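You operate a simulated robot arm through the tools that you are given. There is no shell and no other tool. Be economical: measure what you need, move in short steps, check, and stop when the job is done.

The job below is to be done with a simulated two-armed robot. You get a single attempt, and the scene is never put back.

TASK
Put one of the carrots from the wire basket on the wooden serving tray. Then shut the cooker cupboard door. Then take the black cloth on the worktop by the spoon pot and put it away on the worktop by the fridge. Then open the corner cupboard door, put the loaf tin on the worktop by the spoon pot away on the shelf of the corner cupboard and shut the door again. Then take the tall oil bottle and leave it on the table top. Do these in the order given. Set down upright: tall oil bottle.

The check looks at the end state, three seconds after you hand in, the way a careful person would. Anything else that was tipped, shoved, dropped, spilled or broken makes it a failure. Flat cloth is picked up by pressing the open fingertips on it (5 to 10 N) and closing them slowly along it; thin cloth reads only 2 to 8 mm in the jaws.

THE ROBOT
Two 7-joint arms with two-finger parallel grippers on one trunk, on a base that drives. Base frame: it is fixed to the floor where the robot stands at the start and does not move with it; the origin is under the middle of the robot, x ahead of it, y to its left, z up. Units: mm, degrees, N and s.
The left shoulder is at the start at [50, 165, 1208], the right one opposite. With the tool pointing down near the work surface each hand reaches from about 100 to 680 mm from the robot's upright axis, wherever it stands, measured 20 degrees to its own side. Places, roughly: black cloth (8x6x4 cm) [200, -1000, 900]; carrot (12x4x4 cm) [600, 100, 800]; cooker cupboard door [200, -600, 500]; corner cupboard door [400, -600, 500]; loaf tin (25x9x6 cm) [0, -1100, 900]; shelf of the corner cupboard [700, -600, 500]; table top [-3600, 1200, 800]; tall oil bottle [-250, 1750, 1000]; wooden serving tray (38x21x10 cm) [-2700, 1900, 900]; worktop by the fridge [-800, 1800, 900]. Payload 3.91 kg a hand.
The tool frame of a hand sits at the grasp point between the pads (the TCP): z along the fingers, y along the line on which they close. The tips reach 30 mm beyond it. Largest opening 110 mm; finger width 20, thickness 10; the body of the gripper, 48 by 112 mm, starts 55 mm behind the TCP.
Orientation is that of the tool frame in the base frame, as a unit quaternion [x, y, z, w]. With the fingers straight down and closing along the base's y, the tool's x points along the base's -x, its y along +y and its z along -z.

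THE INTERFACE
- The arms move only by the tool drive_tool. It takes "left_rows", "right_rows" or both (then of equal length, played together; a hand with none holds still); each is a list of rows, each an object (a shift or turn left out is 0, a gripper value left out holds the last) with "rot": the turn, a rotation vector about the tool's x, y, z in degrees, a list of three; "slide": the shift along the tool's x, y, z in mm, a list of three; "jaw": the gripper command, from -1 (shut) to 1 (fully open), values between in proportion. In form: [{"rot": [wx, wy, wz], "slide": [tx, ty, tz], "jaw": jaw}, ...]. A call has 1 to 10 rows; each row is the pose to reach, as a shift and turn from the pose commanded when the call began, along the tool's axes at that moment. Each row takes 0.2 s and may step no farther than 50 mm and 8.6 degrees from the row before; otherwise, or with a gripper value out of range, the whole call is refused. A pose out of reach is approached as far as the arm can. The call stops where the force on the tool passes 40 N (or 10 N more than at its start, if that is more) or the arm is blocked; 0.2 s more then pass. The fingers move at their own pace (about 45 mm/s each) and stop on an object; they squeeze with about 33 N. The grip force told is the motor's: it shows also when the fingers shut on nothing. Time passes only in rows, and 0.2 s behind the last, so rows that repeat a pose let the fingers close. The reply holds the time, the measured pose of the TCP, the force on the tool along the base axes, the opening and the grip force, in the units named above and with some noise, with the torque about the TCP (base axes, N m) and any sound that the robot's microphone picked up.
- Cameras (640 x 400 px; columns grow to the right, rows downward): "scene" is now at [99.3, -34.8, 1365.1]; the picture's right is [-0.46, -0.89, 0.00], its down [-0.63, 0.33, -0.70] and it looks along [0.62, -0.32, -0.71] (base axes); focal length 231 px, centre (320, 200). "left" rides on the left gripper at [72, -17, -103] in its tool frame; the picture's right is [0.23, 0.97, 0.00], its down [-0.76, 0.18, -0.62] and it looks along [-0.61, 0.14, 0.78] (tool axes); focal length 222 px, centre (320, 200). "right" rides on the right gripper at [72, 17, -103] in its tool frame; the picture's right is [-0.23, 0.97, 0.00], its down [-0.76, -0.18, -0.62] and it looks along [-0.61, -0.14, 0.78] (tool axes); focal length 222 px, centre (320, 200).
- camera(camera): a new picture of that camera. It takes no simulated time.
- slide_trunk(by): slides the trunk up (or, below 0, down) by that many mm; the arms and the scene camera ride with it, the base frame stays. It gives what a move gives, with no picture.
- roll_base(legs): drives the robot by 1 to 6 legs, each [ahead, left, turn to the left] in mm, mm and degrees, along the robot's own axes; the way and the turn of a leg run together, so that a leg with both is an arc; at most 1500 mm and 180 degrees a leg. The arms and the cameras ride along, it lands a little off, and it stops where it bumps. It gives what a move gives.
- aim_head(pan, tilt): turns the head with the scene camera to pan (to the left, within 80 degrees either way) and tilt (down, from -29 to 69), counted from straight ahead of the robot. It gives what a move gives.
- point_at(camera, pixels): for up to 12 pixels [column, row] of the newest picture of that camera ("zoom" is the newest enlarged one), the place [x, y, z] in the base frame of the surface seen there, good to about 3 mm. It takes no simulated time.
- zoom(camera, box): a new picture of the part [left, top, right, bottom] of that camera's present view, enlarged. It takes no simulated time.
- hand_in(): hands the job in; it is judged then, once.

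Work in short steps. Measure before you move; look again where a grasp or a placing could have gone wrong, and mend it. You have 117 turns and 110 pictures in all, those below and enlarged ones among them. Open the grippers and draw the arms clear of the work before you hand the job in, unless the task says otherwise.

The tools are called after "Emit:" as name(argument=value, ...) on one line, values as JSON. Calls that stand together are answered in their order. drive_tool: Moves the arms, as the interface text tells. Its arguments: {"type":"object","properties":{"left_rows":{"type":"array"},"right_rows":{"type":"array"}},"required":[]} The other tools are called the same way: slide_trunk (by) slides the trunk up or down; roll_base (legs) drives the base; aim_head (pan, tilt) turns the head that bears the scene camera; camera (camera) takes a picture; point_at (camera, pixels) gives the place of the surface under pixels of a picture; zoom (camera, box) takes an enlarged picture of a part of a camera's view; hand_in () hands the job in.

At the start:

```text
t: 0.0
left_tcp_pos: [417.1, -8.0, 1119.2]
left_ee_rot: [0.0, 1.0, 0.0, 0.0]
left_contact_force: [-1.3, -0.2, 0.1]
left_ft_torque: [-0.03, 0.03, 0.03]
left_gripper_width: 110.0
left_grasp_force: 0.2
right_tcp_pos: [302.3, -435.8, 1172.3]
right_ee_rot: [0.0, 1.0, 0.0, 0.0]
right_contact_force: [-0.3, 0.0, 0.4]
right_ft_torque: [0.0, 0.0, 0.0]
right_gripper_width: 109.9
right_grasp_force: 0.0
trunk travel left (down, up): [-428.0, 75.0]
robot x, y, heading: [2.3, -2.3, 0.1]
head pan, tilt: [-27.2, 45.6]
```

scene: 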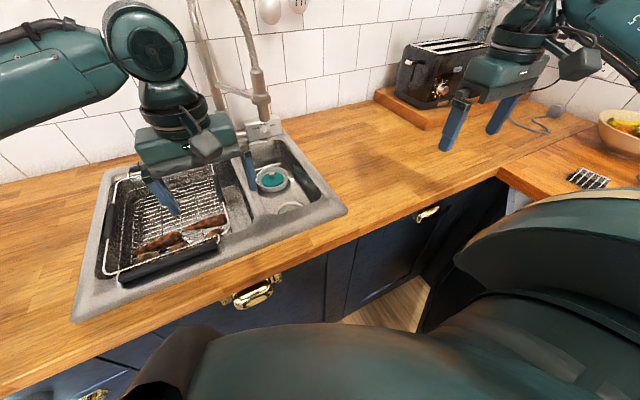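
right: 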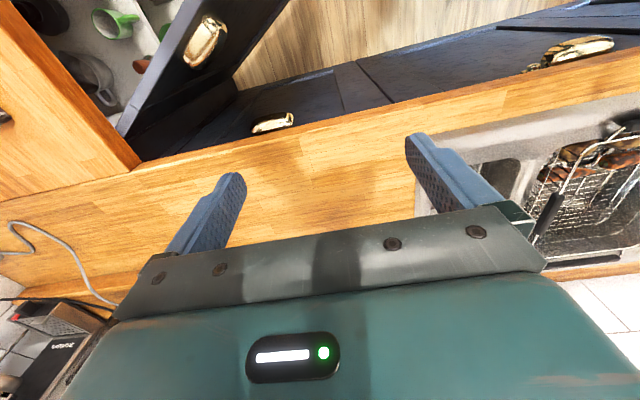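
left: 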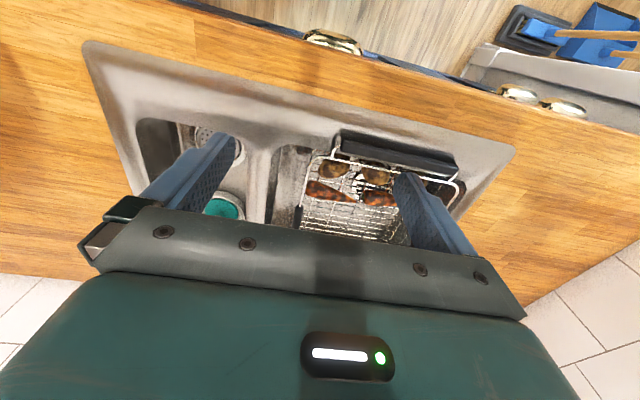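

The wire basket is in the sink with carrots at about (180,235) in the scene view. I zoom in there to measure the carrots.

Emit:
zoom(camera="scene", box=[90, 160, 270, 280])

Emit:
zoom(camera="left", box=[260, 120, 480, 260])

```text
3.33 times, centred on (180, 220) of scene
```

zoom: 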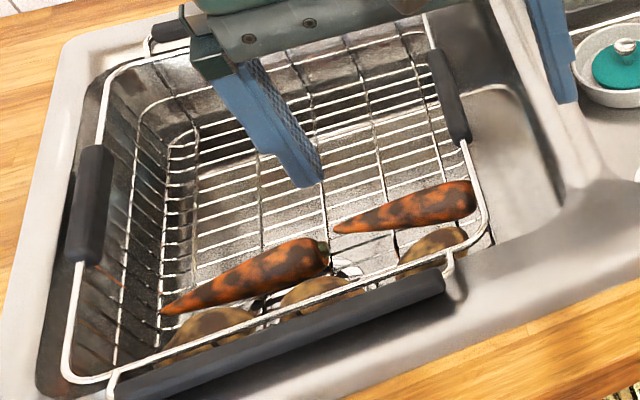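

```text
2.86 times, centred on (370, 190) of left
```

zoom: 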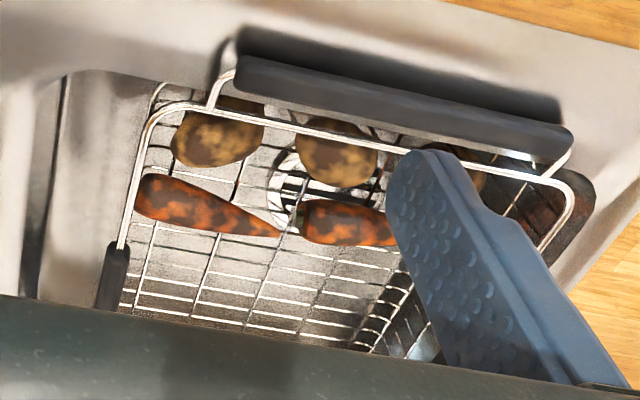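

I measure the carrots (both ends), the basket floor and the rim.

Emit:
point_at(camera="scene", pixels=[[220, 220], [207, 223], [189, 228], [178, 234], [159, 242], [137, 252], [172, 215], [228, 229], [170, 264], [103, 270], [166, 256], [215, 241]])

Emit:
point_at(camera="zoom", pixels=[[155, 198], [190, 205], [240, 220], [320, 220], [370, 228], [130, 230], [300, 126], [210, 140], [335, 155], [560, 200], [400, 90], [180, 280]])

```text
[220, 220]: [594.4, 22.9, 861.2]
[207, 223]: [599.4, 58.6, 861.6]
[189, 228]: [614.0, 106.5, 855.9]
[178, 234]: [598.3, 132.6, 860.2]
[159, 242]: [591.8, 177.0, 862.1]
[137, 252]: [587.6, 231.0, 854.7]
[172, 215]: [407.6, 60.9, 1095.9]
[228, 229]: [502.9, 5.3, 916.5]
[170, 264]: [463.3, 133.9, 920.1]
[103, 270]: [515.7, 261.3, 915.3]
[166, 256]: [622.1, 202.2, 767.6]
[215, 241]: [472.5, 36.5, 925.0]
```

```text
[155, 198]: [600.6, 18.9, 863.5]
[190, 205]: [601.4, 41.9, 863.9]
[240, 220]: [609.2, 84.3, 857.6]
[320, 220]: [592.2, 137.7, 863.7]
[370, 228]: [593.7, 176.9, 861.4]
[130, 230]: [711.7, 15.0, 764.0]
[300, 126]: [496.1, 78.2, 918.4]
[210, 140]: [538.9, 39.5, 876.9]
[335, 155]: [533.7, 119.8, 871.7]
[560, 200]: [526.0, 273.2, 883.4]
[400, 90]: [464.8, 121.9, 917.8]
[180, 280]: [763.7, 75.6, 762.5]
```

The left hand needs to close along x over the second carrot (centre about [593,170]). I turn the hand 90° about its axis while moving it above that carrot, then look.

Emit:
drive_tool(left_rows=[{"slide": [-18, 18, 0], "rot": [0, 0, 8]}, {"slide": [-36, 36, 0], "rot": [0, 0, 16]}, {"slide": [-54, 54, 0], "rot": [0, 0, 24]}, {"slide": [-72, 72, 0], "rot": [0, 0, 32]}, {"slide": [-90, 90, 0], "rot": [0, 0, 40]}, {"slide": [-108, 108, 10], "rot": [0, 0, 48]}, {"slide": [-126, 126, 20], "rot": [0, 0, 56]}, {"slide": [-144, 144, 30], "rot": [0, 0, 64]}, {"slide": [-162, 162, 40], "rot": [0, 0, 72]}, {"slide": [-176, 176, 50], "rot": [0, 0, 80]}])

Emit:
drive_tool(left_rows=[{"rot": [0, 0, 5]}, {"rot": [0, 0, 10]}, {"rot": [0, 0, 10]}])

Emit:
zoom(camera="left", box=[100, 20, 540, 260])

```text
t: 2.2
left_tcp_pos: [592.4, 166.7, 1067.9]
left_ee_rot: [0.643, 0.766, 0.0, 0.0]
left_contact_force: [-0.5, -0.8, -0.6]
left_ft_torque: [0.01, 0.05, -0.02]
left_gripper_width: 110.1
left_grasp_force: 0.2
right_tcp_pos: [303.7, -435.0, 1173.4]
right_ee_rot: [0.0, 1.0, -0.001, 0.0]
right_contact_force: [0.7, -0.2, -0.4]
right_ft_torque: [0.02, -0.01, 0.01]
right_gripper_width: 109.9
right_grasp_force: 0.1
trunk travel left (down, up): [-428.0, 75.0]
robot x, y, heading: [2.6, 1.9, -0.1]
head pan, tilt: [-27.2, 45.6]
```

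```text
t: 3.0
left_tcp_pos: [591.9, 168.6, 1069.0]
left_ee_rot: [0.708, 0.707, 0.001, 0.0]
left_contact_force: [0.0, -0.7, -0.1]
left_ft_torque: [0.04, 0.01, 0.03]
left_gripper_width: 110.2
left_grasp_force: 0.0
right_tcp_pos: [302.8, -435.4, 1172.1]
right_ee_rot: [0.0, 1.0, 0.001, 0.0]
right_contact_force: [-0.5, 0.0, 0.3]
right_ft_torque: [-0.01, -0.04, -0.01]
right_gripper_width: 109.8
right_grasp_force: 0.1
trunk travel left (down, up): [-428.0, 75.0]
robot x, y, heading: [1.1, -1.5, 0.2]
head pan, tilt: [-27.2, 45.6]
```

```text
1.45 times, centred on (320, 140) of left
```

zoom: 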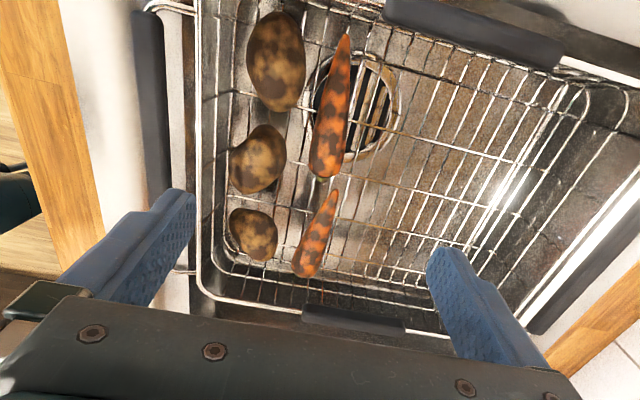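

In the enlarged left view the second carrot spans (325,170) to (342,40), with potatoes on its left at (275,60) and (257,158). I measure the gap.

Emit:
point_at(camera="zoom", pixels=[[326, 165], [332, 120], [341, 60], [312, 130], [346, 130], [300, 90], [284, 158], [270, 120], [300, 125], [345, 165], [310, 165]])

```text
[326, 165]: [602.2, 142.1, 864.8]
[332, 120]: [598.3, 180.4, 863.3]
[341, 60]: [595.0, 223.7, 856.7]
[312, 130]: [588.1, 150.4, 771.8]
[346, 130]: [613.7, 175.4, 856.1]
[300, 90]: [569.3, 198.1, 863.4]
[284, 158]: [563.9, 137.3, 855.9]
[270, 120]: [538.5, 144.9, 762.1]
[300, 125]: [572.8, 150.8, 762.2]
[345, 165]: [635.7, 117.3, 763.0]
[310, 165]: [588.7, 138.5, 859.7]
```

The carrot centre at y≈168 is x≈598, about 32 wide, with a gap between the potatoes there. I narrow the jaws to 50 mm and descend to TCP z≈863.

Emit:
drive_tool(left_rows=[{"slide": [0, 5, 25], "jaw": -0.09}, {"slide": [0, 5, 60]}, {"slide": [0, 5, 95]}, {"slide": [0, 5, 125]}, {"slide": [0, 5, 150]}, {"slide": [0, 5, 170]}, {"slide": [0, 5, 185]}, {"slide": [0, 5, 195]}, {"slide": [0, 5, 205]}])

Emit:
camera(camera="left")

```text
t: 5.0
left_tcp_pos: [598.4, 167.0, 863.7]
left_ee_rot: [0.707, 0.707, 0.0, 0.0]
left_contact_force: [0.6, 1.8, 0.2]
left_ft_torque: [-0.02, -0.02, 0.01]
left_gripper_width: 50.1
left_grasp_force: 0.1
right_tcp_pos: [302.6, -434.9, 1172.5]
right_ee_rot: [-0.001, 1.0, 0.0, 0.001]
right_contact_force: [-1.1, 0.6, -0.4]
right_ft_torque: [-0.01, 0.0, -0.03]
right_gripper_width: 110.1
right_grasp_force: 0.0
trunk travel left (down, up): [-428.0, 75.0]
robot x, y, heading: [-1.2, -1.2, 0.0]
head pan, tilt: [-27.2, 45.6]
```

```text
103 pictures are left
```

left: 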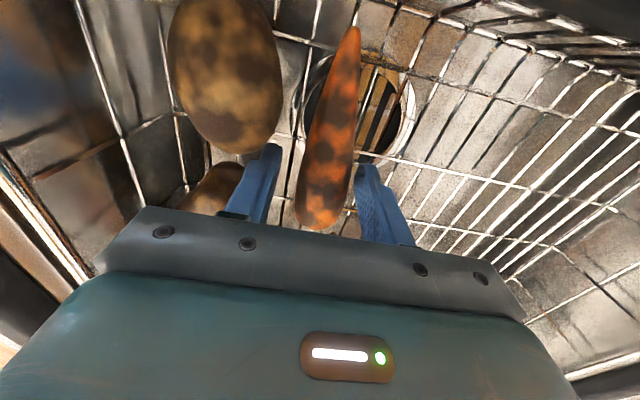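

The carrot lies between the fingers with no contact. I close, then lift slowly.

Emit:
drive_tool(left_rows=[{"jaw": -1}, {}, {}, {}])

Emit:
drive_tool(left_rows=[{"slide": [0, 0, -15]}, {"slide": [0, 0, -40]}, {"slide": [0, 0, -75]}, {"slide": [0, 0, -115]}, {"slide": [0, 0, -160]}, {"slide": [0, 0, -200]}, {"slide": [0, 0, -240]}])

Emit:
camera(camera="left")

Emit:
aim_head(pan=75, tilt=20)

Emit:
camera(camera="scene")

```text
t: 6.0
left_tcp_pos: [598.5, 166.5, 864.2]
left_ee_rot: [0.707, 0.707, 0.0, 0.001]
left_contact_force: [-0.2, 0.1, -0.1]
left_ft_torque: [0.0, -0.01, 0.02]
left_gripper_width: 29.2
left_grasp_force: 33.2
right_tcp_pos: [303.1, -436.3, 1172.1]
right_ee_rot: [-0.001, 1.0, 0.0, 0.0]
right_contact_force: [0.2, 0.2, 0.5]
right_ft_torque: [-0.02, -0.01, 0.0]
right_gripper_width: 110.2
right_grasp_force: 0.0
trunk travel left (down, up): [-428.0, 75.0]
robot x, y, heading: [-0.1, -2.1, -0.1]
head pan, tilt: [-27.2, 45.6]
```

```text
t: 7.6
left_tcp_pos: [596.0, 165.8, 1103.3]
left_ee_rot: [0.707, 0.707, 0.0, 0.001]
left_contact_force: [0.6, -0.1, 0.8]
left_ft_torque: [0.02, 0.0, -0.02]
left_gripper_width: 0.0
left_grasp_force: 33.1
right_tcp_pos: [302.1, -435.1, 1172.5]
right_ee_rot: [0.0, 1.0, 0.0, 0.0]
right_contact_force: [-0.4, -0.1, 1.1]
right_ft_torque: [0.03, 0.0, -0.02]
right_gripper_width: 109.9
right_grasp_force: 0.0
trunk travel left (down, up): [-428.0, 75.0]
robot x, y, heading: [-1.8, -2.9, -0.1]
head pan, tilt: [-27.2, 45.6]
```

```text
102 pictures are left
```

left: 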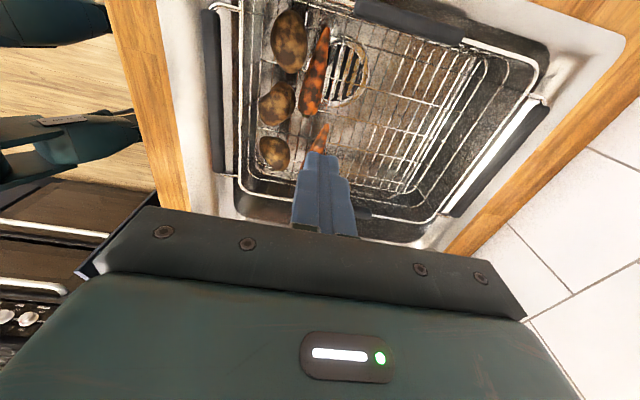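

```text
t: 9.4
left_tcp_pos: [596.5, 166.7, 1102.1]
left_ee_rot: [0.707, 0.707, 0.0, 0.0]
left_contact_force: [0.8, 0.2, -0.1]
left_ft_torque: [-0.03, -0.02, 0.01]
left_gripper_width: 0.3
left_grasp_force: 33.2
right_tcp_pos: [302.6, -435.3, 1172.0]
right_ee_rot: [0.0, 1.0, 0.0, 0.0]
right_contact_force: [0.7, -0.1, 0.4]
right_ft_torque: [0.0, -0.04, -0.01]
right_gripper_width: 110.1
right_grasp_force: 0.1
trunk travel left (down, up): [-428.0, 75.0]
robot x, y, heading: [-3.2, -4.9, -0.1]
head pan, tilt: [75.0, 20.0]
```

```text
101 pictures are left
```

scene: 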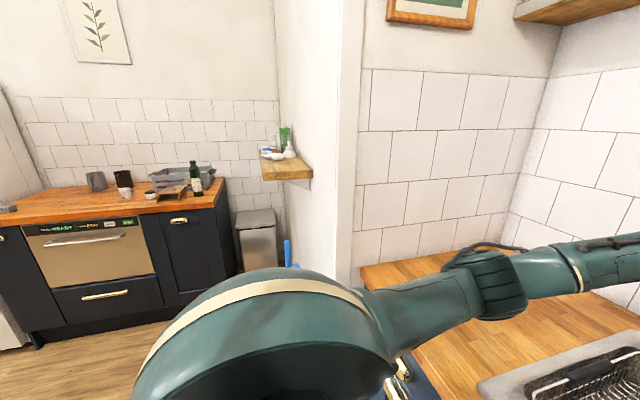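

The jaws read 0: the carrot slipped out and lies back in the basket. I zoom and re-measure before grasping deeper.

Emit:
zoom(camera="left", box=[210, 0, 450, 160])

Emit:
point_at(camera="left", pixels=[[314, 105], [318, 85], [322, 60], [325, 35], [303, 95], [325, 95], [320, 140], [285, 40], [290, 100]])

```text
2.50 times, centred on (330, 80) of left
```

zoom: 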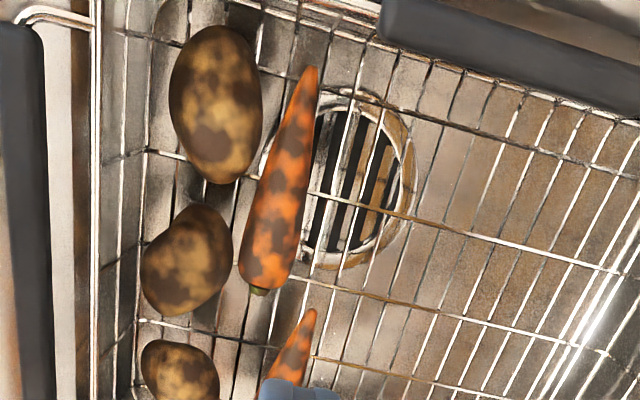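

```text
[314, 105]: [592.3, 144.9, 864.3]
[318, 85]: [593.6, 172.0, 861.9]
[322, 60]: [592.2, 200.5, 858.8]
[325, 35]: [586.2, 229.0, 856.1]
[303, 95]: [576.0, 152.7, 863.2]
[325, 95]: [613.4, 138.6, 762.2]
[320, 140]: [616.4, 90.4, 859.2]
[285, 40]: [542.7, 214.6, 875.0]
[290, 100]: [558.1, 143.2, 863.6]
```

The carrot is at about [593,165] still in the gap. I go in again, a little lower (until about the wire floor), with jaws at 44 mm.

Emit:
drive_tool(left_rows=[{"slide": [-3, -4, 40], "jaw": -0.18}, {"slide": [-3, -4, 85]}, {"slide": [-3, -4, 130]}, {"slide": [-3, -4, 170]}, {"slide": [-3, -4, 200]}, {"slide": [-3, -4, 220]}, {"slide": [-3, -4, 232]}, {"slide": [-3, -4, 240]}, {"slide": [-3, -4, 244]}, {"slide": [-3, -4, 248]}])

Emit:
drive_tool(left_rows=[{"jaw": -1}, {}, {}, {}])

Emit:
drive_tool(left_rows=[{"slide": [0, 0, -5]}, {"slide": [0, 0, -10]}, {"slide": [0, 0, -15]}, {"slide": [0, 0, -20]}])

Emit:
camera(camera="left")

```text
t: 11.6
left_tcp_pos: [594.2, 163.4, 863.0]
left_ee_rot: [0.707, 0.707, 0.004, 0.004]
left_contact_force: [-2.2, 6.0, 37.5]
left_ft_torque: [0.18, 1.09, -0.06]
left_gripper_width: 45.6
left_grasp_force: 1.0
right_tcp_pos: [299.2, -436.6, 1173.6]
right_ee_rot: [0.0, 1.0, 0.0, 0.002]
right_contact_force: [0.1, -0.4, -0.2]
right_ft_torque: [0.0, -0.04, -0.04]
right_gripper_width: 109.9
right_grasp_force: 0.1
trunk travel left (down, up): [-428.0, 75.0]
robot x, y, heading: [-0.6, 2.5, 0.2]
head pan, tilt: [75.0, 20.0]
```

```text
t: 12.0
left_tcp_pos: [594.0, 163.1, 861.7]
left_ee_rot: [0.707, 0.707, 0.0, 0.002]
left_contact_force: [-10.8, 1.7, 23.4]
left_ft_torque: [0.28, 0.71, -0.02]
left_gripper_width: 29.9
left_grasp_force: 21.7
right_tcp_pos: [301.9, -434.4, 1172.3]
right_ee_rot: [-0.001, 1.0, -0.001, 0.001]
right_contact_force: [0.0, -0.6, -0.3]
right_ft_torque: [0.04, 0.04, 0.02]
right_gripper_width: 110.0
right_grasp_force: 0.0
trunk travel left (down, up): [-428.0, 75.0]
robot x, y, heading: [-0.3, -0.1, -0.1]
head pan, tilt: [75.0, 20.0]
stopped in row 2 (left hand): the force on the tool passed its limit (the readings are from after the stop); the commanded pose is now the measured one
```

```text
t: 13.0
left_tcp_pos: [593.8, 164.1, 879.3]
left_ee_rot: [0.706, 0.708, -0.001, 0.0]
left_contact_force: [0.4, 0.6, -1.4]
left_ft_torque: [0.01, 0.02, -0.04]
left_gripper_width: 29.2
left_grasp_force: 32.5
right_tcp_pos: [302.8, -434.9, 1171.7]
right_ee_rot: [0.0, 1.0, 0.0, 0.0]
right_contact_force: [-0.2, 0.0, -0.3]
right_ft_torque: [-0.02, -0.01, 0.01]
right_gripper_width: 110.0
right_grasp_force: 0.0
trunk travel left (down, up): [-428.0, 75.0]
robot x, y, heading: [-2.3, 4.7, 0.2]
head pan, tilt: [75.0, 20.0]
```

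```text
99 pictures are left
```

left: 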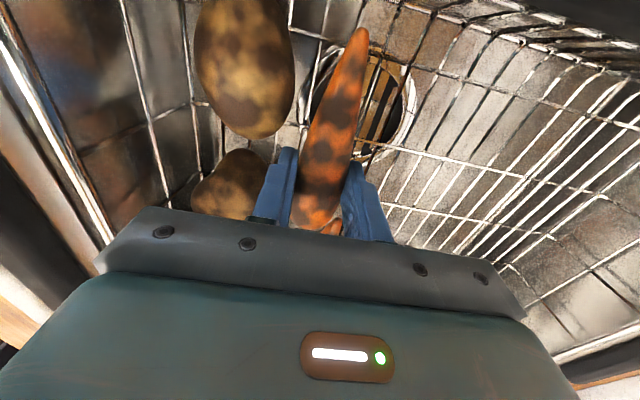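

The carrot is held (29 mm). I continue lifting slowly and check.

Emit:
drive_tool(left_rows=[{"slide": [0, 0, -8]}, {"slide": [0, 0, -16]}, {"slide": [0, 0, -26]}, {"slide": [0, 0, -36]}, {"slide": [0, 0, -46]}, {"slide": [0, 0, -56]}, {"slide": [0, 0, -66]}, {"slide": [0, 0, -76]}])

Emit:
camera(camera="left")

```text
t: 14.8
left_tcp_pos: [592.4, 164.0, 952.6]
left_ee_rot: [0.707, 0.707, -0.001, -0.001]
left_contact_force: [0.7, 0.3, -1.4]
left_ft_torque: [0.01, 0.01, -0.02]
left_gripper_width: 29.0
left_grasp_force: 32.7
right_tcp_pos: [303.1, -434.4, 1172.2]
right_ee_rot: [0.0, 1.0, 0.0, 0.001]
right_contact_force: [0.5, -0.4, -0.2]
right_ft_torque: [-0.04, 0.0, 0.0]
right_gripper_width: 109.8
right_grasp_force: 0.2
trunk travel left (down, up): [-428.0, 75.0]
robot x, y, heading: [3.5, -2.7, -0.3]
head pan, tilt: [75.0, 20.0]
```

```text
98 pictures are left
```

left: 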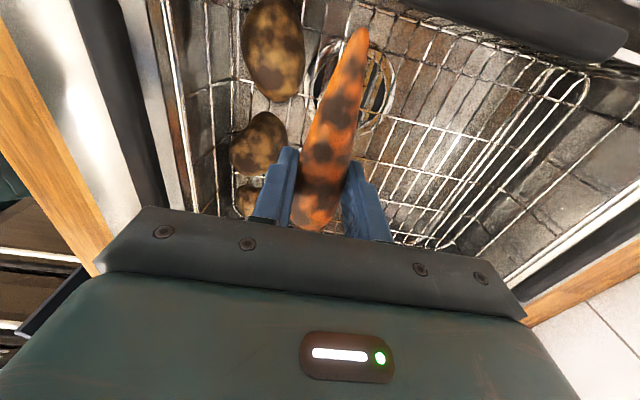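

The carrot is firmly held. I lift and pull the left hand in for travel, and look to the right side meanwhile.

Emit:
drive_tool(left_rows=[{"slide": [0, 0, -45]}, {"slide": [0, 0, -90]}, {"slide": [0, 0, -135]}, {"slide": [0, -40, -175]}, {"slide": [0, -85, -200]}, {"slide": [0, -130, -200]}, {"slide": [0, -175, -200]}, {"slide": [0, -210, -200]}])

Emit:
aim_head(pan=-75, tilt=30)

Emit:
camera(camera="scene")

```text
refused: row 4 steps farther than a row can; nothing moved
```

```text
t: 17.2
left_tcp_pos: [593.6, 163.2, 954.6]
left_ee_rot: [0.707, 0.707, -0.001, 0.0]
left_contact_force: [-0.3, -0.2, 0.2]
left_ft_torque: [0.01, 0.0, -0.03]
left_gripper_width: 29.4
left_grasp_force: 32.8
right_tcp_pos: [302.7, -434.3, 1173.0]
right_ee_rot: [0.0, 1.0, 0.001, 0.0]
right_contact_force: [-0.5, -0.9, -0.1]
right_ft_torque: [0.0, -0.04, 0.0]
right_gripper_width: 110.0
right_grasp_force: 0.1
trunk travel left (down, up): [-428.0, 75.0]
robot x, y, heading: [0.3, -0.5, 0.2]
head pan, tilt: [-75.0, 30.0]
```

```text
97 pictures are left
```

scene: 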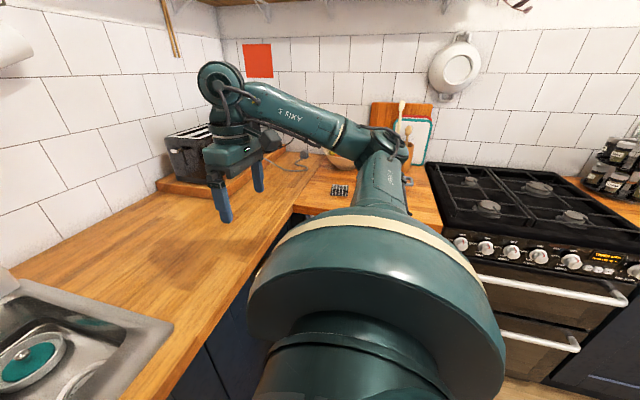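

The row step was too long; I redo the retraction with shorter rows.

Emit:
drive_tool(left_rows=[{"slide": [0, 0, -45]}, {"slide": [0, 0, -90]}, {"slide": [0, 0, -135]}, {"slide": [0, -28, -165]}, {"slide": [0, -65, -185]}, {"slide": [0, -105, -200]}, {"slide": [0, -145, -200]}, {"slide": [0, -185, -200]}, {"slide": [0, -215, -200]}])

Emit:
roll_base(legs=[[-450, 0, 0], [0, 0, 90]])

Emit:
aim_head(pan=35, tilt=18)

Emit:
camera(camera="scene")

```text
t: 19.2
left_tcp_pos: [379.0, 162.6, 1152.6]
left_ee_rot: [0.707, 0.707, 0.0, -0.001]
left_contact_force: [0.2, 0.0, -0.2]
left_ft_torque: [0.01, 0.01, 0.0]
left_gripper_width: 29.6
left_grasp_force: 33.1
right_tcp_pos: [302.4, -434.3, 1173.4]
right_ee_rot: [-0.001, 1.0, 0.0, 0.0]
right_contact_force: [-0.1, 0.0, 0.3]
right_ft_torque: [-0.01, 0.0, -0.03]
right_gripper_width: 110.2
right_grasp_force: 0.1
trunk travel left (down, up): [-428.0, 75.0]
robot x, y, heading: [-1.1, -0.0, 0.2]
head pan, tilt: [-75.0, 30.0]
```

```text
t: 25.7
left_tcp_pos: [-612.4, 383.1, 1152.3]
left_ee_rot: [0.011, 1.0, -0.001, 0.0]
left_contact_force: [0.9, -0.4, -0.1]
left_ft_torque: [0.01, 0.01, 0.02]
left_gripper_width: 29.2
left_grasp_force: 33.4
right_tcp_pos: [-15.9, 290.9, 1172.4]
right_ee_rot: [-0.699, 0.715, 0.0, 0.0]
right_contact_force: [-0.2, -0.1, -0.1]
right_ft_torque: [0.01, 0.0, -0.01]
right_gripper_width: 109.9
right_grasp_force: 0.1
trunk travel left (down, up): [-428.0, 75.0]
robot x, y, heading: [-460.4, -4.0, 88.5]
head pan, tilt: [-75.0, 30.0]
```

```text
t: 27.6
left_tcp_pos: [-611.4, 382.4, 1153.1]
left_ee_rot: [0.011, 1.0, 0.0, 0.0]
left_contact_force: [-1.0, 0.4, -0.5]
left_ft_torque: [-0.02, 0.01, -0.05]
left_gripper_width: 29.3
left_grasp_force: 33.1
right_tcp_pos: [-17.0, 291.0, 1172.0]
right_ee_rot: [-0.699, 0.715, 0.0, 0.0]
right_contact_force: [0.8, 0.0, -0.5]
right_ft_torque: [0.0, 0.03, 0.0]
right_gripper_width: 109.7
right_grasp_force: 0.0
trunk travel left (down, up): [-428.0, 75.0]
robot x, y, heading: [-458.8, -4.4, 88.6]
head pan, tilt: [35.0, 18.0]
```

```text
96 pictures are left
```

scene: 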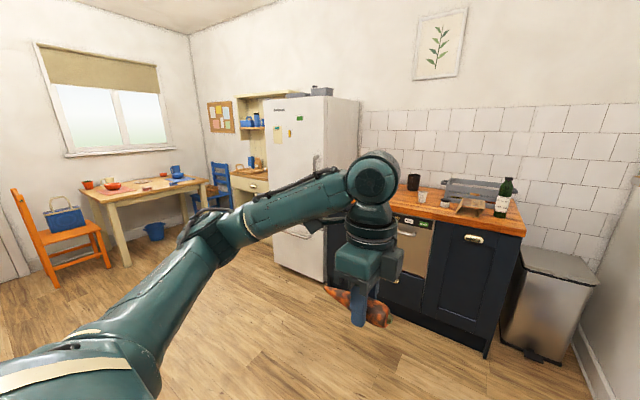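

The tray should be on the cream sideboard past the fridge (around pixel (250,170)). I drive towards it across the open floor and look again.

Emit:
roll_base(legs=[[0, 0, 58], [1450, 0, 0]])

Emit:
aim_head(pan=-12, tilt=25)

Emit:
camera(camera="scene")

```text
t: 37.3
left_tcp_pos: [-2082.6, 861.5, 1152.1]
left_ee_rot: [-0.483, 0.875, -0.001, 0.0]
left_contact_force: [-1.0, -0.3, -0.4]
left_ft_torque: [0.03, 0.03, 0.02]
left_gripper_width: 29.4
left_grasp_force: 32.9
right_tcp_pos: [-1697.4, 1326.2, 1171.7]
right_ee_rot: [0.961, -0.278, 0.0, 0.0]
right_contact_force: [-0.3, 0.0, 0.1]
right_ft_torque: [0.01, 0.03, 0.01]
right_gripper_width: 110.1
right_grasp_force: 0.0
trunk travel left (down, up): [-428.0, 75.0]
robot x, y, heading: [-1676.8, 795.9, 147.7]
head pan, tilt: [35.0, 18.0]
```

```text
t: 38.5
left_tcp_pos: [-2083.1, 862.6, 1153.7]
left_ee_rot: [-0.483, 0.876, -0.001, 0.001]
left_contact_force: [-0.6, 0.6, -0.8]
left_ft_torque: [-0.02, -0.04, -0.03]
left_gripper_width: 29.2
left_grasp_force: 32.6
right_tcp_pos: [-1698.5, 1326.9, 1171.8]
right_ee_rot: [0.961, -0.277, 0.0, -0.001]
right_contact_force: [-0.5, -0.7, 0.5]
right_ft_torque: [0.01, -0.01, 0.01]
right_gripper_width: 110.1
right_grasp_force: 0.1
trunk travel left (down, up): [-428.0, 75.0]
robot x, y, heading: [-1670.7, 797.0, 147.9]
head pan, tilt: [-12.0, 25.0]
```

```text
95 pictures are left
```

scene: 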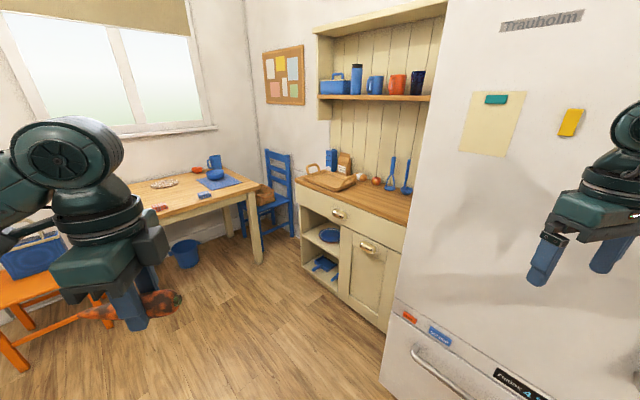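

The wooden tray stands on the sideboard at (333,180). I measure it and the sideboard edge.

Emit:
zoom(camera="scene", box=[290, 140, 430, 230])

Emit:
point_at(camera="scene", pixels=[[333, 178], [325, 183], [345, 178], [310, 172], [352, 184], [300, 181], [400, 224], [360, 205], [250, 200], [290, 195], [440, 300], [260, 240]])

```text
4.44 times, centred on (360, 185) of scene
```

zoom: 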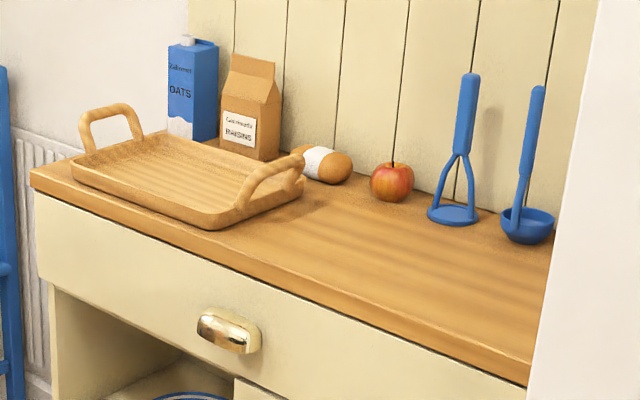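

```text
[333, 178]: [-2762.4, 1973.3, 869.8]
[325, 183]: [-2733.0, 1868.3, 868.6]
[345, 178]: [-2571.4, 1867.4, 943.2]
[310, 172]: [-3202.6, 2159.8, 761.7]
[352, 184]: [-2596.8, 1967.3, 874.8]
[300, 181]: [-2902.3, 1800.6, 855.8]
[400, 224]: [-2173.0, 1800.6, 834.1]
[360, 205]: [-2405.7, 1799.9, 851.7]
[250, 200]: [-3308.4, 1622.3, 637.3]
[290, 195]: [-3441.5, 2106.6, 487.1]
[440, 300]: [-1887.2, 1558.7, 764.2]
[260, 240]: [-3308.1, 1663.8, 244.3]
```

The tray floor is at z≈869, centre about [-2750,1915]; the sideboard front is y=1800. I pull the right hand in to clear the fridge, drive diagonally, and turn to face the sideboard.

Emit:
drive_tool(right_rows=[{"slide": [0, 45, 0]}, {"slide": [0, 90, 0]}, {"slide": [0, 135, 0]}, {"slide": [0, 180, 0]}, {"slide": [0, 220, 0]}])

Emit:
roll_base(legs=[[1085, 0, 0], [0, 0, -58]])

Emit:
aim_head(pan=10, tilt=40)

Emit:
camera(camera="scene")

```text
t: 39.7
left_tcp_pos: [-2083.3, 861.1, 1152.7]
left_ee_rot: [-0.482, 0.876, -0.001, 0.0]
left_contact_force: [-0.4, 0.6, -0.6]
left_ft_torque: [-0.01, -0.04, -0.02]
left_gripper_width: 29.3
left_grasp_force: 33.7
right_tcp_pos: [-1816.5, 1138.1, 1171.2]
right_ee_rot: [0.961, -0.277, 0.0, 0.0]
right_contact_force: [0.1, 0.2, -0.4]
right_ft_torque: [0.01, 0.01, -0.04]
right_gripper_width: 110.0
right_grasp_force: 0.0
trunk travel left (down, up): [-428.0, 75.0]
robot x, y, heading: [-1675.7, 796.6, 147.6]
head pan, tilt: [-12.0, 25.0]
```

```text
t: 43.1
left_tcp_pos: [-2584.6, 1160.1, 1160.1]
left_ee_rot: [-0.466, 0.884, 0.02, 0.004]
left_contact_force: [0.3, -0.4, 0.1]
left_ft_torque: [0.03, 0.0, 0.0]
left_gripper_width: 29.3
left_grasp_force: 32.9
right_tcp_pos: [-2311.3, 1427.9, 1205.0]
right_ee_rot: [0.953, -0.297, -0.046, -0.032]
right_contact_force: [0.1, -0.6, -0.1]
right_ft_torque: [0.01, 0.04, -0.01]
right_gripper_width: 109.9
right_grasp_force: 0.0
trunk travel left (down, up): [-428.0, 75.0]
robot x, y, heading: [-2192.0, 1110.1, 145.7]
head pan, tilt: [-12.0, 25.0]
stopped in leg 1: the robot was blocked; the commanded pose is now the measured one
```

```text
t: 43.9
left_tcp_pos: [-2585.4, 1158.7, 1159.9]
left_ee_rot: [-0.468, 0.884, 0.021, 0.005]
left_contact_force: [-0.1, -0.6, -0.4]
left_ft_torque: [0.0, 0.0, -0.02]
left_gripper_width: 29.1
left_grasp_force: 33.0
right_tcp_pos: [-2312.4, 1427.9, 1205.0]
right_ee_rot: [0.954, -0.295, -0.048, -0.031]
right_contact_force: [0.4, 0.2, -0.1]
right_ft_torque: [0.0, 0.04, 0.03]
right_gripper_width: 110.2
right_grasp_force: 0.1
trunk travel left (down, up): [-428.0, 75.0]
robot x, y, heading: [-2191.9, 1116.6, 145.7]
head pan, tilt: [10.0, 40.0]
```

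```text
93 pictures are left
```

scene: 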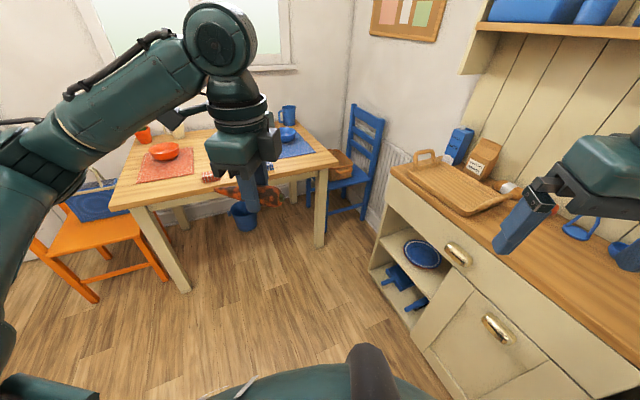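

The right elbow bumped the fridge and the robot stopped at [-2192,1117]. I measure the table edge and tray again before sidestepping away from the fridge.

Emit:
point_at(camera="scene", pixels=[[335, 160], [147, 204], [115, 205], [180, 290], [448, 185], [430, 158], [495, 205], [470, 213], [395, 165], [450, 200], [325, 240], [110, 245]])

Emit:
roll_base(legs=[[0, 372, 0], [250, 0, 0], [0, 0, -55.7]])

Emit:
camera(camera="scene")

```text
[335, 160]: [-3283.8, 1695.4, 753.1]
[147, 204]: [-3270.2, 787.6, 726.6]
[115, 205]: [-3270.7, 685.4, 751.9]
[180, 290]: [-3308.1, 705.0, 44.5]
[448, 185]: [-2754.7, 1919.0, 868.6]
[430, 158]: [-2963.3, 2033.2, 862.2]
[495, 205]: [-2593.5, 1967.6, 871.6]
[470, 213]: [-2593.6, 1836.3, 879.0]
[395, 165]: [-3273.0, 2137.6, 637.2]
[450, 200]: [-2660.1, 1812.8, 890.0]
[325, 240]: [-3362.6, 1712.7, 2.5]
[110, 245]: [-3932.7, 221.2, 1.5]
```

```text
t: 50.3
left_tcp_pos: [-2766.7, 1327.2, 1153.0]
left_ee_rot: [0.007, 1.0, -0.001, 0.0]
left_contact_force: [-0.2, -0.1, -0.2]
left_ft_torque: [-0.01, 0.0, -0.01]
left_gripper_width: 29.4
left_grasp_force: 32.9
right_tcp_pos: [-2390.4, 1248.9, 1185.8]
right_ee_rot: [-0.701, 0.713, 0.019, 0.022]
right_contact_force: [0.0, 0.5, 0.2]
right_ft_torque: [-0.02, -0.04, 0.03]
right_gripper_width: 110.1
right_grasp_force: 0.1
trunk travel left (down, up): [-428.0, 75.0]
robot x, y, heading: [-2604.4, 949.6, 89.4]
head pan, tilt: [10.0, 40.0]
```

```text
92 pictures are left
```

scene: 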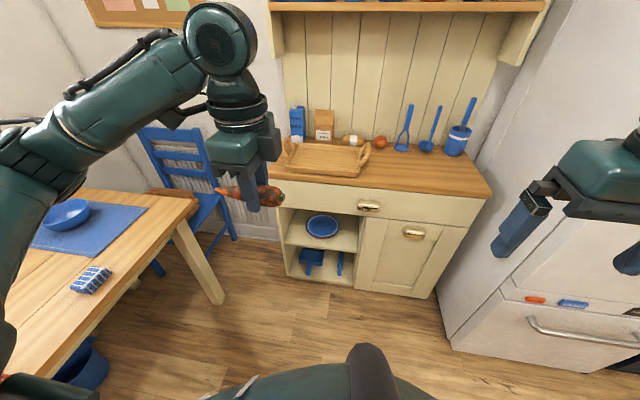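

The way ahead is clear. I drive to about y=1375 with a small step left, away from the fridge.

Emit:
roll_base(legs=[[0, 40, 0], [425, 0, 0]])

Emit:
camera(camera="left")

Emit:
camera(camera="scene")

```text
t: 53.4
left_tcp_pos: [-2803.7, 1757.2, 1153.0]
left_ee_rot: [0.004, 1.0, 0.0, 0.0]
left_contact_force: [0.3, -0.2, -1.2]
left_ft_torque: [-0.01, -0.01, 0.01]
left_gripper_width: 29.2
left_grasp_force: 33.0
right_tcp_pos: [-2426.3, 1677.7, 1185.7]
right_ee_rot: [-0.702, 0.711, 0.019, 0.021]
right_contact_force: [0.0, -0.1, -0.2]
right_ft_torque: [0.01, 0.01, 0.0]
right_gripper_width: 110.0
right_grasp_force: 0.0
trunk travel left (down, up): [-428.0, 75.0]
robot x, y, heading: [-2645.7, 1377.0, 89.7]
head pan, tilt: [10.0, 40.0]
```

```text
91 pictures are left
```

left: 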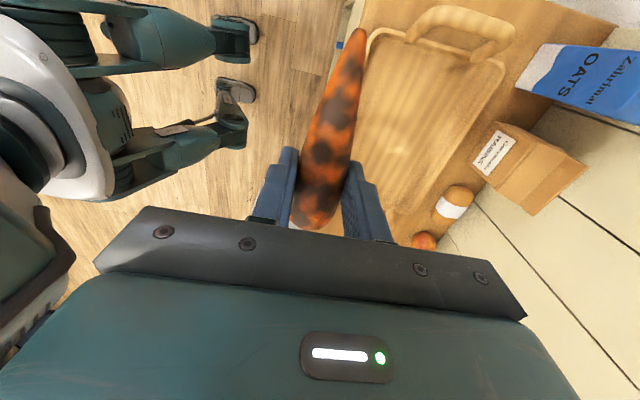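

```text
90 pictures are left
```

scene: 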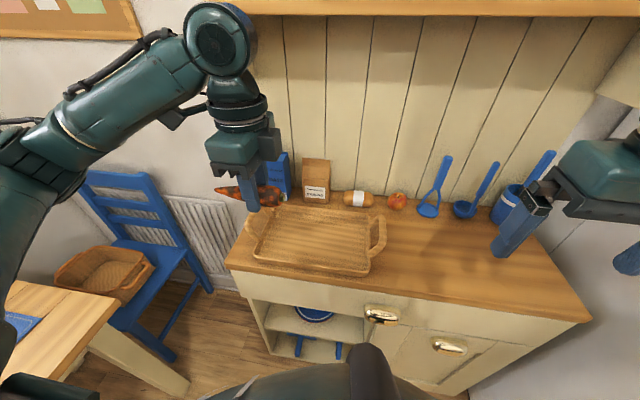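

I measure the tray corners, handles and the things behind it.

Emit:
point_at(camera="scene", pixels=[[310, 240], [258, 245], [350, 262], [275, 215], [362, 225], [246, 252], [362, 274], [378, 240], [250, 222], [316, 195], [355, 200], [275, 185]])

```text
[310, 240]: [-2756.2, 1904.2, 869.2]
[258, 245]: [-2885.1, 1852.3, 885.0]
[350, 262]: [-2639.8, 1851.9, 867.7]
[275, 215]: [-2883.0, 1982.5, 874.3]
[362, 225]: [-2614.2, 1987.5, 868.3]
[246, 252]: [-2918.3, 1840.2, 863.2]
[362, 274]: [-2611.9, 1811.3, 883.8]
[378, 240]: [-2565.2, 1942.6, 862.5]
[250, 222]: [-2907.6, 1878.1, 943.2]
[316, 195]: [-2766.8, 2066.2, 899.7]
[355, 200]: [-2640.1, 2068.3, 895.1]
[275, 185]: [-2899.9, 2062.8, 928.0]
```

Tray interior is x −2890…−2600, y 1845…1985, floor 869. I move the carrot over [-2735,1915] and lower to just above the floor.

Emit:
drive_tool(left_rows=[{"slide": [-20, 40, 0]}, {"slide": [-40, 80, 0]}, {"slide": [-60, 120, 10]}, {"slide": [-69, 158, 30]}, {"slide": [-69, 158, 75]}, {"slide": [-69, 158, 120]}, {"slide": [-69, 158, 160]}, {"slide": [-69, 158, 195]}, {"slide": [-69, 158, 220]}, {"slide": [-69, 158, 235]}])

Emit:
drive_tool(left_rows=[{"slide": [0, 0, 4]}, {"slide": [0, 0, 8]}, {"slide": [0, 0, 12]}, {"slide": [0, 0, 16]}])

Emit:
camera(camera="left")

```text
t: 55.6
left_tcp_pos: [-2733.2, 1913.2, 918.3]
left_ee_rot: [0.004, 1.0, 0.0, 0.0]
left_contact_force: [-0.4, 0.3, -0.8]
left_ft_torque: [0.0, -0.02, 0.01]
left_gripper_width: 29.0
left_grasp_force: 33.0
right_tcp_pos: [-2426.1, 1679.2, 1185.7]
right_ee_rot: [-0.703, 0.711, 0.019, 0.022]
right_contact_force: [0.6, 0.5, 0.2]
right_ft_torque: [-0.02, -0.01, 0.04]
right_gripper_width: 110.0
right_grasp_force: 0.0
trunk travel left (down, up): [-428.0, 75.0]
robot x, y, heading: [-2645.2, 1373.2, 89.5]
head pan, tilt: [10.0, 40.0]
```

```text
t: 56.6
left_tcp_pos: [-2733.1, 1914.7, 900.8]
left_ee_rot: [0.005, 1.0, -0.001, 0.0]
left_contact_force: [1.0, 0.9, -0.8]
left_ft_torque: [-0.01, 0.0, 0.02]
left_gripper_width: 29.2
left_grasp_force: 33.2
right_tcp_pos: [-2425.4, 1678.8, 1186.4]
right_ee_rot: [-0.702, 0.711, 0.018, 0.022]
right_contact_force: [-0.3, -0.4, -0.1]
right_ft_torque: [0.01, 0.02, -0.01]
right_gripper_width: 110.3
right_grasp_force: 0.0
trunk travel left (down, up): [-428.0, 75.0]
robot x, y, heading: [-2644.2, 1373.8, 89.6]
head pan, tilt: [10.0, 40.0]
```

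```text
89 pictures are left
```

left: 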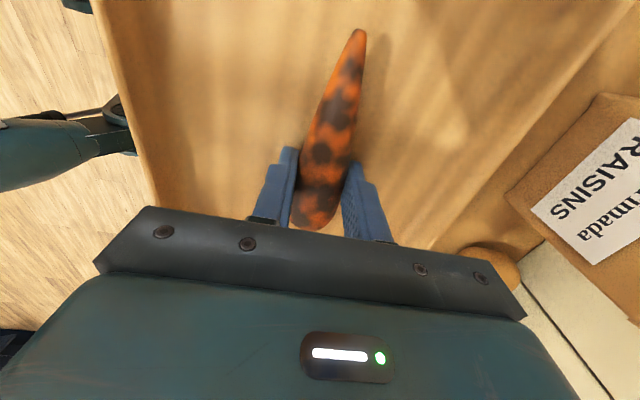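

No contact yet at z=901; I creep lower until it touches, then open.

Emit:
drive_tool(left_rows=[{"slide": [0, 0, 1]}, {"slide": [0, 0, 2]}, {"slide": [0, 0, 3]}, {"slide": [0, 0, 4]}])

Emit:
drive_tool(left_rows=[{"jaw": -0.3}, {"jaw": -0.1}, {"jaw": 0.0}, {}])

Emit:
drive_tool(left_rows=[{"slide": [0, 0, -20]}, {"slide": [0, 0, -60]}, {"slide": [0, 0, -105]}, {"slide": [0, 0, -150]}, {"slide": [0, -40, -180]}, {"slide": [0, -80, -205]}, {"slide": [0, -120, -230]}, {"slide": [0, -160, -245]}])

Emit:
camera(camera="left")

```text
t: 57.6
left_tcp_pos: [-2732.8, 1913.9, 896.1]
left_ee_rot: [0.004, 1.0, 0.0, 0.0]
left_contact_force: [1.0, -0.5, -0.4]
left_ft_torque: [-0.01, 0.01, -0.01]
left_gripper_width: 29.3
left_grasp_force: 33.1
right_tcp_pos: [-2425.5, 1677.9, 1186.0]
right_ee_rot: [-0.702, 0.711, 0.019, 0.022]
right_contact_force: [-0.2, -0.2, 0.2]
right_ft_torque: [-0.02, -0.01, -0.03]
right_gripper_width: 110.1
right_grasp_force: 0.1
trunk travel left (down, up): [-428.0, 75.0]
robot x, y, heading: [-2642.0, 1373.5, 89.3]
head pan, tilt: [10.0, 40.0]
```

```text
t: 58.6
left_tcp_pos: [-2732.5, 1912.8, 897.8]
left_ee_rot: [0.004, 1.0, 0.0, 0.0]
left_contact_force: [-0.2, 0.5, 0.2]
left_ft_torque: [0.03, 0.0, -0.02]
left_gripper_width: 54.9
left_grasp_force: 0.1
right_tcp_pos: [-2425.4, 1678.7, 1185.9]
right_ee_rot: [-0.703, 0.711, 0.018, 0.022]
right_contact_force: [-0.7, -0.7, -0.3]
right_ft_torque: [0.02, 0.03, -0.03]
right_gripper_width: 109.9
right_grasp_force: 0.1
trunk travel left (down, up): [-428.0, 75.0]
robot x, y, heading: [-2645.6, 1377.5, 89.5]
head pan, tilt: [10.0, 40.0]
```

```text
t: 60.4
left_tcp_pos: [-2735.9, 1754.0, 1142.7]
left_ee_rot: [0.005, 1.0, -0.001, -0.001]
left_contact_force: [-1.0, 0.2, -0.6]
left_ft_torque: [0.0, -0.01, -0.05]
left_gripper_width: 54.9
left_grasp_force: 0.1
right_tcp_pos: [-2425.6, 1678.4, 1186.0]
right_ee_rot: [-0.702, 0.711, 0.019, 0.022]
right_contact_force: [0.2, -0.5, 0.2]
right_ft_torque: [-0.03, 0.02, -0.02]
right_gripper_width: 110.0
right_grasp_force: 0.0
trunk travel left (down, up): [-428.0, 75.0]
robot x, y, heading: [-2641.4, 1372.6, 89.5]
head pan, tilt: [10.0, 40.0]
```

```text
88 pictures are left
```

left: 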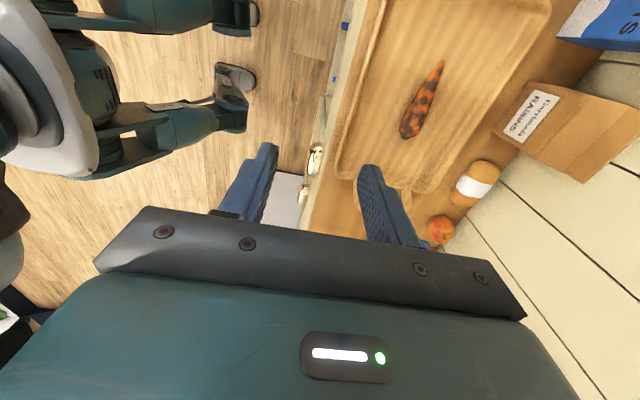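

The carrot lies in the tray. Now to the cooker cupboard: I back off, turn, and drive to about [-400,0] to look at the doors.

Emit:
roll_base(legs=[[-475, 0, 0], [0, 0, -111.5], [1250, 0, 0], [1150, 0, 0]])

Emit:
aim_head(pan=-20, tilt=40)

Emit:
camera(camera="scene")

```text
t: 79.4
left_tcp_pos: [-18.9, -103.8, 1143.6]
left_ee_rot: [0.835, 0.55, -0.001, 0.0]
left_contact_force: [0.3, 0.2, -0.1]
left_ft_torque: [-0.02, -0.01, -0.02]
left_gripper_width: 55.0
left_grasp_force: 0.1
right_tcp_pos: [-209.2, -358.8, 1185.3]
right_ee_rot: [0.205, 0.978, -0.007, 0.028]
right_contact_force: [0.4, -0.8, -0.3]
right_ft_torque: [0.01, -0.02, -0.02]
right_gripper_width: 109.7
right_grasp_force: 0.0
trunk travel left (down, up): [-428.0, 75.0]
robot x, y, heading: [-407.7, -40.6, -23.5]
head pan, tilt: [10.0, 40.0]
```

```text
t: 80.4
left_tcp_pos: [-18.6, -104.5, 1143.5]
left_ee_rot: [0.836, 0.549, 0.0, -0.001]
left_contact_force: [-0.2, -0.3, 0.0]
left_ft_torque: [0.02, 0.0, 0.0]
left_gripper_width: 55.3
left_grasp_force: 0.1
right_tcp_pos: [-209.3, -359.3, 1185.2]
right_ee_rot: [0.204, 0.979, -0.008, 0.028]
right_contact_force: [-0.5, 0.3, -0.4]
right_ft_torque: [0.0, -0.04, -0.02]
right_gripper_width: 109.8
right_grasp_force: 0.1
trunk travel left (down, up): [-428.0, 75.0]
robot x, y, heading: [-404.6, -42.6, -23.4]
head pan, tilt: [-20.0, 40.0]
```

```text
87 pictures are left
```

scene: 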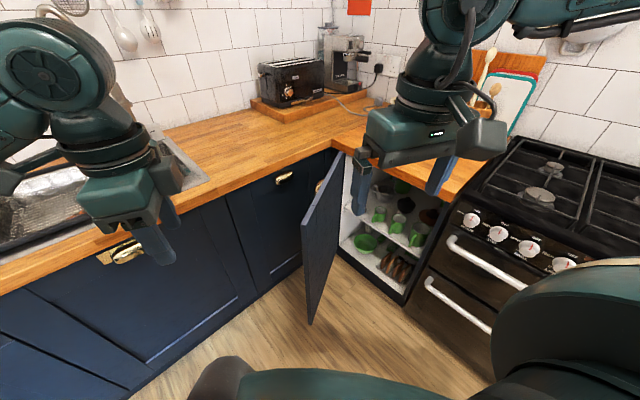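

I see the cooker cupboard door standing open, free edge from (303,225) to (312,322), hinged near (343,160). I measure it, the opening, and the corner cupboard handle at (284,177).

Emit:
point_at(camera="scene", pixels=[[304, 228], [312, 318], [338, 160], [335, 240], [320, 190], [284, 177], [320, 187], [345, 170], [410, 275], [455, 170], [405, 300], [300, 262]])

Emit:
zoom(camera="scene", box=[230, 120, 470, 330])

```text
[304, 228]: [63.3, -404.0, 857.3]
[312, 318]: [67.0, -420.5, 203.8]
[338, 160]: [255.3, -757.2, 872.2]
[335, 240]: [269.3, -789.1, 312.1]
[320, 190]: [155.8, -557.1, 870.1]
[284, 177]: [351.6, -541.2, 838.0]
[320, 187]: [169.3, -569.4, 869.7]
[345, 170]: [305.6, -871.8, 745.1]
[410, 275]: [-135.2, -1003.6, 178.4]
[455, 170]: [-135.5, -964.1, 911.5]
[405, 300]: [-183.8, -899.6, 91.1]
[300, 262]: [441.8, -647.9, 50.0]
```

```text
1.90 times, centred on (350, 225) of scene
```

zoom: 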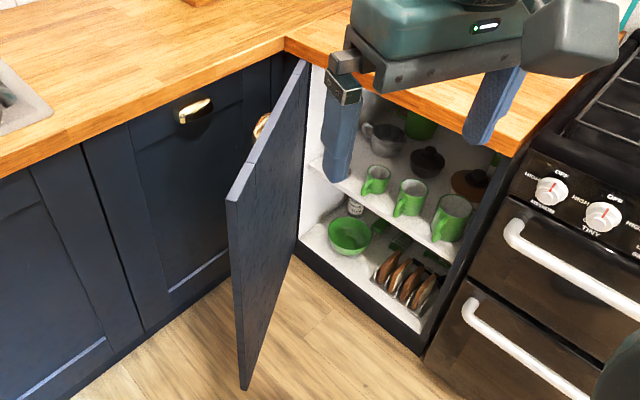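

Geometry: hinge near [300,-880], free edge [65,-410], door open about 63°, z 200–860; it must be pushed toward −y. I drive to about [-50,20] facing −y and look again.

Emit:
roll_base(legs=[[300, 199, 0], [0, 0, -66.5]])

Emit:
aim_head(pan=10, tilt=45)

Emit:
camera(camera="scene")

```text
t: 85.5
left_tcp_pos: [49.2, -358.6, 1142.6]
left_ee_rot: [1.0, 0.007, 0.0, 0.0]
left_contact_force: [0.6, 0.2, -0.6]
left_ft_torque: [0.01, 0.03, -0.05]
left_gripper_width: 55.5
left_grasp_force: 0.1
right_tcp_pos: [-261.7, -290.3, 1186.7]
right_ee_rot: [0.702, 0.711, -0.021, 0.019]
right_contact_force: [-0.2, 0.0, -0.6]
right_ft_torque: [-0.02, -0.01, -0.02]
right_gripper_width: 110.1
right_grasp_force: 0.1
trunk travel left (down, up): [-428.0, 75.0]
robot x, y, heading: [-52.5, 18.0, -89.0]
head pan, tilt: [-20.0, 40.0]
```

```text
t: 86.5
left_tcp_pos: [49.4, -358.0, 1142.2]
left_ee_rot: [1.0, 0.007, 0.0, -0.001]
left_contact_force: [0.3, -0.4, -0.2]
left_ft_torque: [-0.02, -0.01, -0.03]
left_gripper_width: 54.9
left_grasp_force: 0.0
right_tcp_pos: [-262.0, -290.4, 1185.9]
right_ee_rot: [0.702, 0.711, -0.021, 0.019]
right_contact_force: [-0.3, -0.4, -0.7]
right_ft_torque: [0.01, -0.01, 0.0]
right_gripper_width: 110.2
right_grasp_force: 0.0
trunk travel left (down, up): [-428.0, 75.0]
robot x, y, heading: [-54.2, 21.0, -89.3]
head pan, tilt: [10.0, 45.0]
```

```text
85 pictures are left
```

scene: 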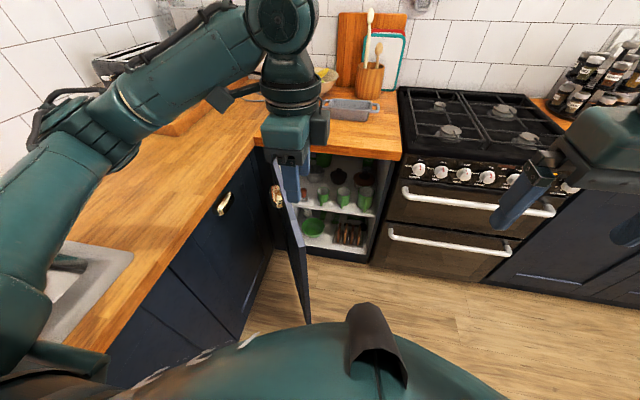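

I see the loaf tin at (350,108) near the spoon pot. I measure the cupboard face, door and worktop edge from here.

Emit:
point_at(camera="scene", pixels=[[340, 152], [398, 157], [384, 200], [372, 255], [300, 245], [305, 310], [280, 170], [278, 200], [226, 203], [257, 145], [350, 108], [300, 235]])

```text
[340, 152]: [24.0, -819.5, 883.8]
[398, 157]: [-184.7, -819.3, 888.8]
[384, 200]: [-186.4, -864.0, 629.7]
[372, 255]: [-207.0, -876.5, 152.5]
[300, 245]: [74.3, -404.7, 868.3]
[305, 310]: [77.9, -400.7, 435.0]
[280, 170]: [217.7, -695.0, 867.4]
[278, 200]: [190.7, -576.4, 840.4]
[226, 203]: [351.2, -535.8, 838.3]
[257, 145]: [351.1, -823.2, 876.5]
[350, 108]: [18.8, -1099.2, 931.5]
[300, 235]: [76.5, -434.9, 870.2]
```

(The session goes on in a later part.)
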